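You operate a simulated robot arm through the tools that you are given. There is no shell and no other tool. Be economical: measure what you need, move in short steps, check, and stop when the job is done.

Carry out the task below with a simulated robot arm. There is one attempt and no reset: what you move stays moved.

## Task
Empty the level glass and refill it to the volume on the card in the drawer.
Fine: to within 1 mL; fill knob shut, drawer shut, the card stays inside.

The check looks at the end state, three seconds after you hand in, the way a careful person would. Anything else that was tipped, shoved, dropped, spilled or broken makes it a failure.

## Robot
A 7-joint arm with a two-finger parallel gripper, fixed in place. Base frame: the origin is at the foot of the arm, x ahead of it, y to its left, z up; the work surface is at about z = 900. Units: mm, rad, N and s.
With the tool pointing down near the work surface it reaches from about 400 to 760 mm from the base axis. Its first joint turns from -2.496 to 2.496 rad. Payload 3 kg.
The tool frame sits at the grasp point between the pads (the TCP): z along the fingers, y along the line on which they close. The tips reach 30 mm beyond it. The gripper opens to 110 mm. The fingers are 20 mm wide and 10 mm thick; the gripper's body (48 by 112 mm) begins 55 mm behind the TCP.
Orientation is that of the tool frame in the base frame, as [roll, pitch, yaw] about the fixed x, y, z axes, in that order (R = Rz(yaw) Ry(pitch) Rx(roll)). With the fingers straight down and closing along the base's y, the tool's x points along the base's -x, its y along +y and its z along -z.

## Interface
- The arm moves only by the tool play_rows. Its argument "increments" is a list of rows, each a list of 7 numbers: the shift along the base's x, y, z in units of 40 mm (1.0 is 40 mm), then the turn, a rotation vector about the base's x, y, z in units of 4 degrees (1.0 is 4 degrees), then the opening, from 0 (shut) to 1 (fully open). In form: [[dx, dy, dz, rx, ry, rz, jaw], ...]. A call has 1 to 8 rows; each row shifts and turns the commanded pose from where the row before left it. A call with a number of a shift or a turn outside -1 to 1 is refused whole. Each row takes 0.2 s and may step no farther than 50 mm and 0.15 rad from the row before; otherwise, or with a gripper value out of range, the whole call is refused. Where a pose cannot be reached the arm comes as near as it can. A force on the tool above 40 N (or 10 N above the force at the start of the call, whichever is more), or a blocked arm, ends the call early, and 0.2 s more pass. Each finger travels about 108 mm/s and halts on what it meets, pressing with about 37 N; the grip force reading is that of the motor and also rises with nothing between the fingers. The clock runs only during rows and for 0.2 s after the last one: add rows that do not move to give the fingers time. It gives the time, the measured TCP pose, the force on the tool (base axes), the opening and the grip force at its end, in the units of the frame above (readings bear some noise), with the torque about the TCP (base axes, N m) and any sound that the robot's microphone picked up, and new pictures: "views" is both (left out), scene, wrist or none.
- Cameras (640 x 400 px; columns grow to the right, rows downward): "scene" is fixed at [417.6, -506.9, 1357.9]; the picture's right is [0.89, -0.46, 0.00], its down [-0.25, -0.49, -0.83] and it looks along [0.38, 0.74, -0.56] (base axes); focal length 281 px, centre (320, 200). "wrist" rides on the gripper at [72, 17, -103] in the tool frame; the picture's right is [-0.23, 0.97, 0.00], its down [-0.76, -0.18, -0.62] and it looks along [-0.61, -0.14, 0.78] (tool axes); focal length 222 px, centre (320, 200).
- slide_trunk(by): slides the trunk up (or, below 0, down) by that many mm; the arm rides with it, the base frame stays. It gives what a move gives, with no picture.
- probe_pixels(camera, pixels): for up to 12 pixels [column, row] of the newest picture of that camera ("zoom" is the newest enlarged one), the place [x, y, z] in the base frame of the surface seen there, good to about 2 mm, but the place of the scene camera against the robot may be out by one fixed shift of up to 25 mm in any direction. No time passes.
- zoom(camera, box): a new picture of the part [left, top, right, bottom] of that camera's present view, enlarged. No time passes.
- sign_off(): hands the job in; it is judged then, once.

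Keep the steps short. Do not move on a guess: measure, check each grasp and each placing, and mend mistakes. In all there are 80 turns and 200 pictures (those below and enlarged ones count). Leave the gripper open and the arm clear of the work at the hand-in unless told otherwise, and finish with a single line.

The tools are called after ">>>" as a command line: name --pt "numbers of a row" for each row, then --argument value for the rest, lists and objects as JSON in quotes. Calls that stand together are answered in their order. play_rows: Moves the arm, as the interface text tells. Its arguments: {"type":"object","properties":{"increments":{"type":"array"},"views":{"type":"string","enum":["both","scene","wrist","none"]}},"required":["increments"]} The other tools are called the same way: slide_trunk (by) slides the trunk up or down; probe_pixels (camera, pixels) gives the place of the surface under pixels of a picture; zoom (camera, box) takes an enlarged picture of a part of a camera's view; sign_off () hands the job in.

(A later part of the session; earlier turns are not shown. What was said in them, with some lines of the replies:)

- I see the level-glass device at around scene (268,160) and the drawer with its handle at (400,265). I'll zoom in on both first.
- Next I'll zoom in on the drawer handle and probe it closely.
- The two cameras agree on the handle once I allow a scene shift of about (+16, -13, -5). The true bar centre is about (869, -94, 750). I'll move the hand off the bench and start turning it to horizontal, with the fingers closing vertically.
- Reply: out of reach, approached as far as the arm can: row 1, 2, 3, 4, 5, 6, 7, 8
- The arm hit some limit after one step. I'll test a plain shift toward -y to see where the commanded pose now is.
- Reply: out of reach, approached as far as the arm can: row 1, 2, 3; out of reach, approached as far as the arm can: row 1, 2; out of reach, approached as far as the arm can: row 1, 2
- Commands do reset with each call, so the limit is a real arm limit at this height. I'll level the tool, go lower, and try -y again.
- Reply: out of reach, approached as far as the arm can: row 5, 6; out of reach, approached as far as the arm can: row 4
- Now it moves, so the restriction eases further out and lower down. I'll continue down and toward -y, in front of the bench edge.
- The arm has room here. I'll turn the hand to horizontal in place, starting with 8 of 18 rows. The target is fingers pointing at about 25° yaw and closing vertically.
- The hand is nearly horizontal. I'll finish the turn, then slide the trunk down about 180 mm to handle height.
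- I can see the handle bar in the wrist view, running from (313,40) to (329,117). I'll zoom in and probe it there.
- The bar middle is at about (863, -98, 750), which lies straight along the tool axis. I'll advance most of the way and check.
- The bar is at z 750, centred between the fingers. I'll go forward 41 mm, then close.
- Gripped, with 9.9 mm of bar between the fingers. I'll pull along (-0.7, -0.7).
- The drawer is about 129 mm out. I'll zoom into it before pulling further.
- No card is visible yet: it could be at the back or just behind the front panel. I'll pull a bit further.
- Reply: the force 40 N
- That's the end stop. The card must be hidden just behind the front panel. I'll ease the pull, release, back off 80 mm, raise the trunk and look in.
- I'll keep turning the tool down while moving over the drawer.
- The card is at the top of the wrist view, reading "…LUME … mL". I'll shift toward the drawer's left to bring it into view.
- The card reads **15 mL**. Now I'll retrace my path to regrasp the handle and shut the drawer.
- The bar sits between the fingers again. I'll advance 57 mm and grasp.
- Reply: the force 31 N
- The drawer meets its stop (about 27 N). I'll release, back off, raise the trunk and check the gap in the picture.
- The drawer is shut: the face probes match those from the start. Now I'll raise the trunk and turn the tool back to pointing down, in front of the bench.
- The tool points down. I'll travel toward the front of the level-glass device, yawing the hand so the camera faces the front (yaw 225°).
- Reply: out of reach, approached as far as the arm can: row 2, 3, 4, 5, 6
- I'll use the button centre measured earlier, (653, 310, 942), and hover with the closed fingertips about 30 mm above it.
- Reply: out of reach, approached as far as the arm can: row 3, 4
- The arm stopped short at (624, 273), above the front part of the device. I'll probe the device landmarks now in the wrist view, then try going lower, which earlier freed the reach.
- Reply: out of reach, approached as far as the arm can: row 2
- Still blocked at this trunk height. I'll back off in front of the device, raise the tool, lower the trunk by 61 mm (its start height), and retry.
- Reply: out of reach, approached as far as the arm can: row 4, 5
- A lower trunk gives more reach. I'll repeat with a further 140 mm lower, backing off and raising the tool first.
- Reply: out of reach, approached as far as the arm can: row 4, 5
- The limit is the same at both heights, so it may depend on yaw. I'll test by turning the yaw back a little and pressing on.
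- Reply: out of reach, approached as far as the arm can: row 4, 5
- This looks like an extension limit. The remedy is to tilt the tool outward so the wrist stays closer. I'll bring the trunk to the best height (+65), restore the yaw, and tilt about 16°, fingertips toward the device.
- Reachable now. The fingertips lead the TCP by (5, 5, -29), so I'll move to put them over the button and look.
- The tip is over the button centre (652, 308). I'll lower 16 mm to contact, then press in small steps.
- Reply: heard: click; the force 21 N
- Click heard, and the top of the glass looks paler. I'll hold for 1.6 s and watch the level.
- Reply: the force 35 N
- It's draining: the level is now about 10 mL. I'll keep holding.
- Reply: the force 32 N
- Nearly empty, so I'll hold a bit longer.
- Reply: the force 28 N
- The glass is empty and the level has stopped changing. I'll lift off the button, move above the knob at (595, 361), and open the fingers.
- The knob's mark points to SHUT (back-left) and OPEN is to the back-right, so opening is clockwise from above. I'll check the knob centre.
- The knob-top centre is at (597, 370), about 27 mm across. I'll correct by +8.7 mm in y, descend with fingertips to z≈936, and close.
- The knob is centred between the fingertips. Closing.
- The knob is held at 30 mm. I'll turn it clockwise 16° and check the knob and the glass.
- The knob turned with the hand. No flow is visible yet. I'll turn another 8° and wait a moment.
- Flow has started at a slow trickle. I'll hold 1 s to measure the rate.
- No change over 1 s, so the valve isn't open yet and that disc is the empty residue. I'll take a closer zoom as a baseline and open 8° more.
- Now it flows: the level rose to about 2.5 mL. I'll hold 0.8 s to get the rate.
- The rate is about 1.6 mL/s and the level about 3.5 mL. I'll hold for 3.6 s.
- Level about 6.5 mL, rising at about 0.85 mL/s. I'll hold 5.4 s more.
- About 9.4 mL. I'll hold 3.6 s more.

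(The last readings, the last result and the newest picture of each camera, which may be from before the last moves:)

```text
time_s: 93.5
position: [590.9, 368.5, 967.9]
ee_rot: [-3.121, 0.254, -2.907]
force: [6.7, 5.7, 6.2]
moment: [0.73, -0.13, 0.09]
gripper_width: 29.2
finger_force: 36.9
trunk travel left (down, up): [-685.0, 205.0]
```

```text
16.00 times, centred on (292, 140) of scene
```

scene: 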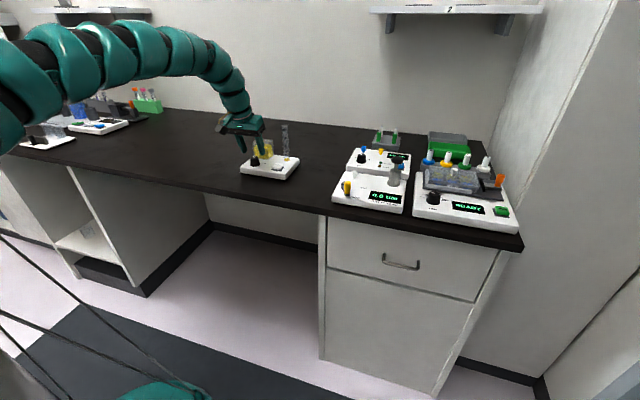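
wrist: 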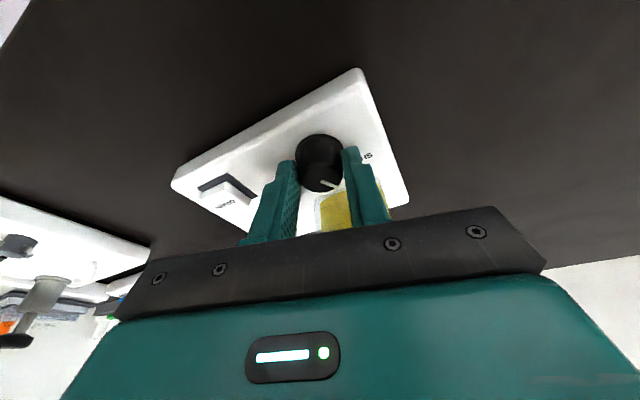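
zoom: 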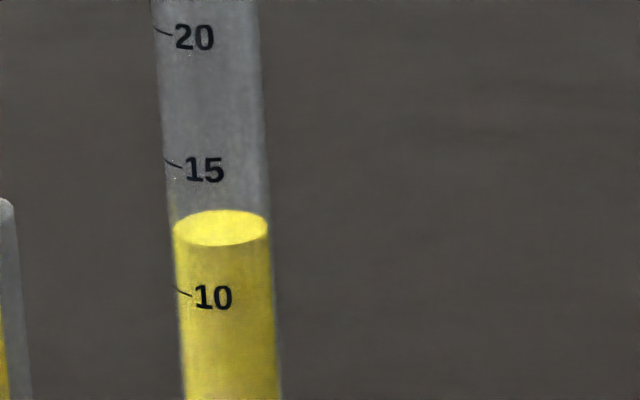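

About 12.4 mL. I'll hold 1.8 s more.

>>> play_rows --pt "0 0 0 0 0 0 0" --pt "0 0 0 0 0 0 0" --pt "0 0 0 0 0 0 0" --pt "0 0 0 0 0 0 0" --pt "0 0 0 0 0 0 0" --pt "0 0 0 0 0 0 0" --pt "0 0 0 0 0 0 0" --pt "0 0 0 0 0 0 0" --views "none"

>>> zoom --camera "scene" --box '[276, 130, 308, 150]'

```text
time_s: 95.3
position: [591.2, 369.5, 967.7]
ee_rot: [-3.121, 0.255, -2.907]
force: [5.1, 4.9, 3.7]
moment: [0.68, -0.01, 0.04]
gripper_width: 30.1
finger_force: 37.2
trunk travel left (down, up): [-685.0, 205.0]
```

```text
16.00 times, centred on (292, 140) of scene
```

zoom: 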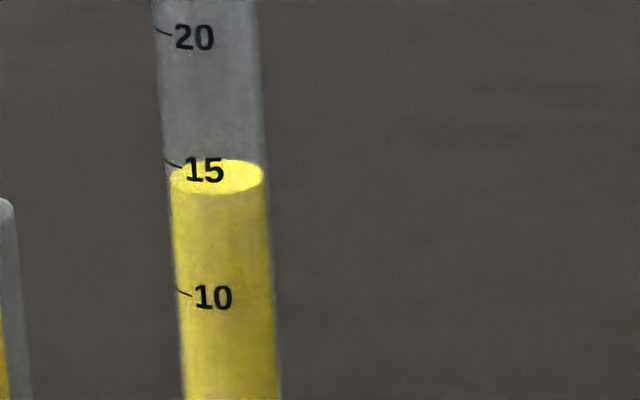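

About 14.35 mL, so I'll shut the knob now by turning back 32°.

>>> play_rows --pt "0.003 -0.009 0 0 0 1 0" --pt "0.004 -0.009 0 0 0 1 0" --pt "0.005 -0.008 0 0 0 1 0" --pt "0.005 -0.008 0 0 0 1 0" --pt "0.007 -0.007 0 0 0 1 0" --pt "0.007 -0.007 0 0 0 1 0" --pt "0.007 -0.007 0 0 0 1 0" --pt "0.007 -0.007 0 0 0 1 0" --views "wrist"

>>> zoom --camera "scene" --box '[276, 130, 308, 150]'

>>> zoom --camera "wrist" --box '[220, 100, 440, 240]'

```text
time_s: 97.1
position: [592.2, 365.8, 968.5]
ee_rot: [-3.12, 0.252, -2.349]
force: [-3.3, -16.6, 2.8]
moment: [0.3, 0.39, -0.06]
gripper_width: 29.5
finger_force: 37.3
trunk travel left (down, up): [-685.0, 205.0]
```

wrist: 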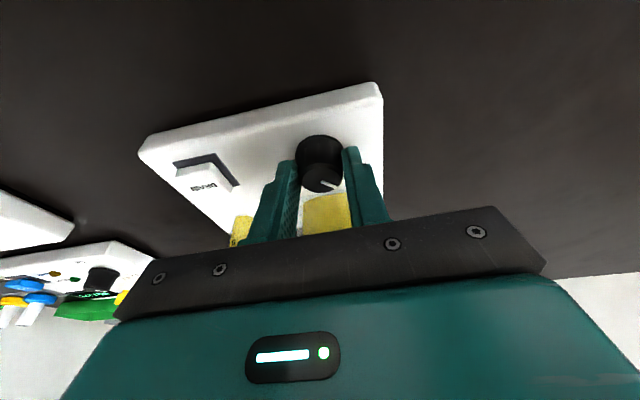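

```text
16.00 times, centred on (292, 140) of scene
```

zoom: 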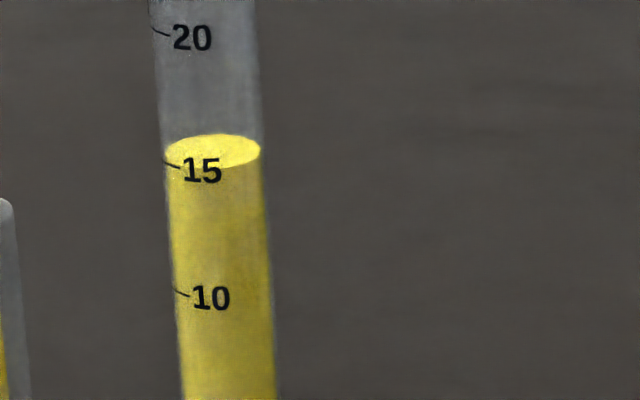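

```text
2.86 times, centred on (330, 170) of wrist
```

zoom: 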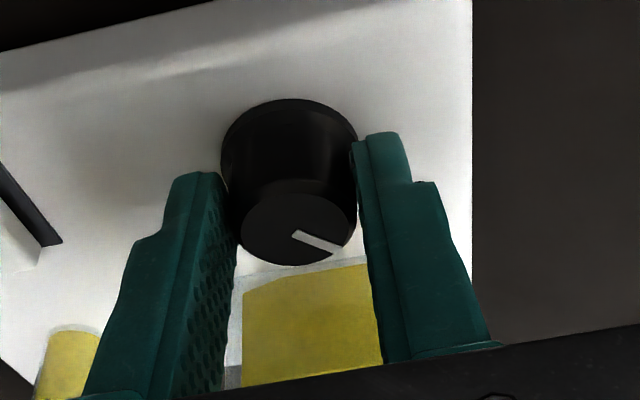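

About 15.3 mL, with the mark back at SHUT. Before letting go, I'll nudge 1° further toward shut (it meets the stop) and recheck for any creep.

>>> play_rows --pt "0 0 0 0 0 0.3 0" --pt "0 0 0 0 0 0 0" --pt "0 0 0 0 0 0 0" --pt "0 0 0 0 0 0 0" --pt "0 0 0 0 0 0 0" --pt "0 0 0 0 0 0 0" --views "none"

>>> zoom --camera "scene" --box '[276, 130, 308, 150]'

```text
time_s: 98.5
position: [591.6, 367.9, 968.4]
ee_rot: [-3.121, 0.255, -2.328]
force: [-5.3, -8.6, -0.1]
moment: [0.07, 0.68, -0.24]
gripper_width: 29.7
finger_force: 37.2
trunk travel left (down, up): [-685.0, 205.0]
```

```text
16.00 times, centred on (292, 140) of scene
```

zoom: 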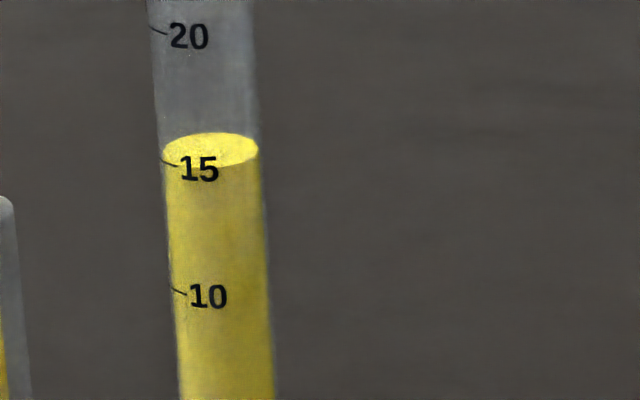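

The level is stable at about 15.3 mL, and the torque shows the knob is at its stop. I'll release, lift, and back away.

>>> play_rows --pt "0 0 0 0 0 0 0.5" --pt "0 0 0 0 0 0 0.5" --pt "0 0 0.5 0 0 0 0.5" --pt "0 0 1 0 0 0 0.5" --pt "-0.6 -0.6 0.5 0 0 0 0.5" --pt "-0.7 -0.7 0 0 0 0 0.5" --pt "-0.7 -0.7 0 0 0 0 0.7" --views "both"

>>> zoom --camera "scene" --box '[276, 130, 308, 150]'

>>> zoom --camera "scene" --box '[225, 115, 315, 185]'

```text
time_s: 100.3
position: [553.6, 308.4, 1121.8]
ee_rot: [-2.929, 0.346, -2.25]
force: [0.8, 0.5, -0.2]
moment: [-0.01, -0.01, -0.02]
gripper_width: 76.9
finger_force: 0.0
out of reach, approached as far as the arm can: row 6, 7
trunk travel left (down, up): [-685.0, 205.0]
stopped in row 7: the arm was blocked; the commanded pose is now the measured one
```

scene: 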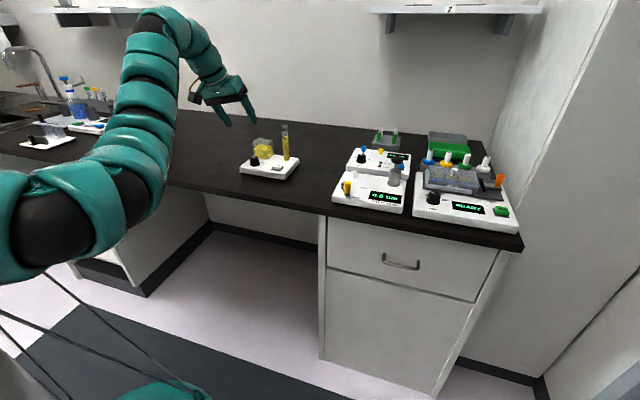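
wrist: 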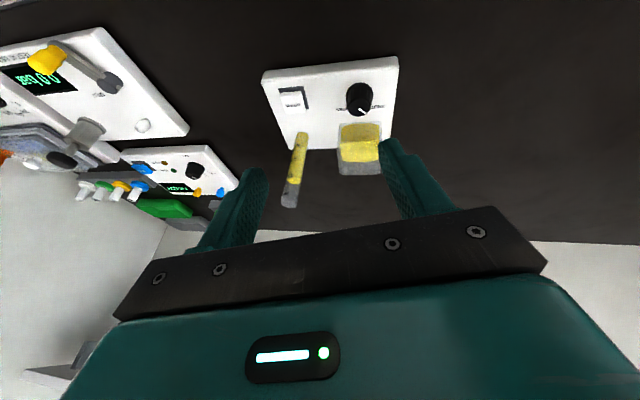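

```text
16.00 times, centred on (292, 140) of scene
```

zoom: 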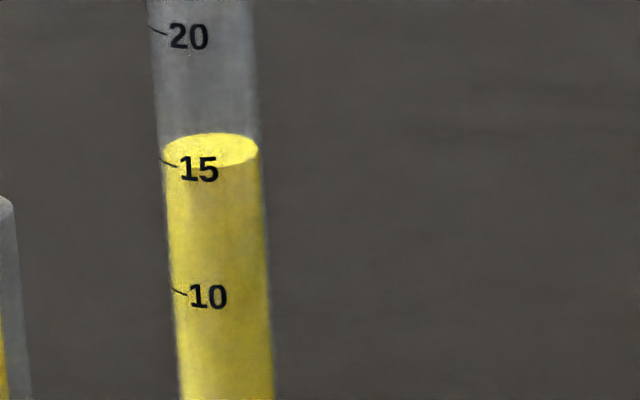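

```text
5.71 times, centred on (270, 150) of scene
```

zoom: 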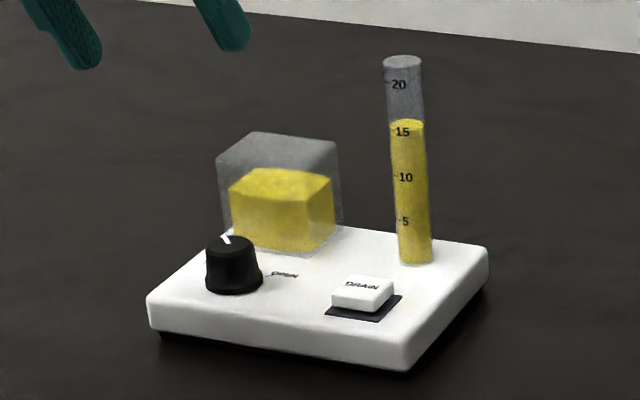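

The knob mark is at SHUT as at the start, the level is steady at about 15.3 mL, and the drawer is closed. The gripper is open and well clear, and nothing else has been disturbed. I'm handing in.

>>> sign_off

```text
The job is handed in.
```

The level glass was emptied and refilled to about 15.3 mL (the card says 15 mL), with the fill knob shut and the drawer shut with the card inside.
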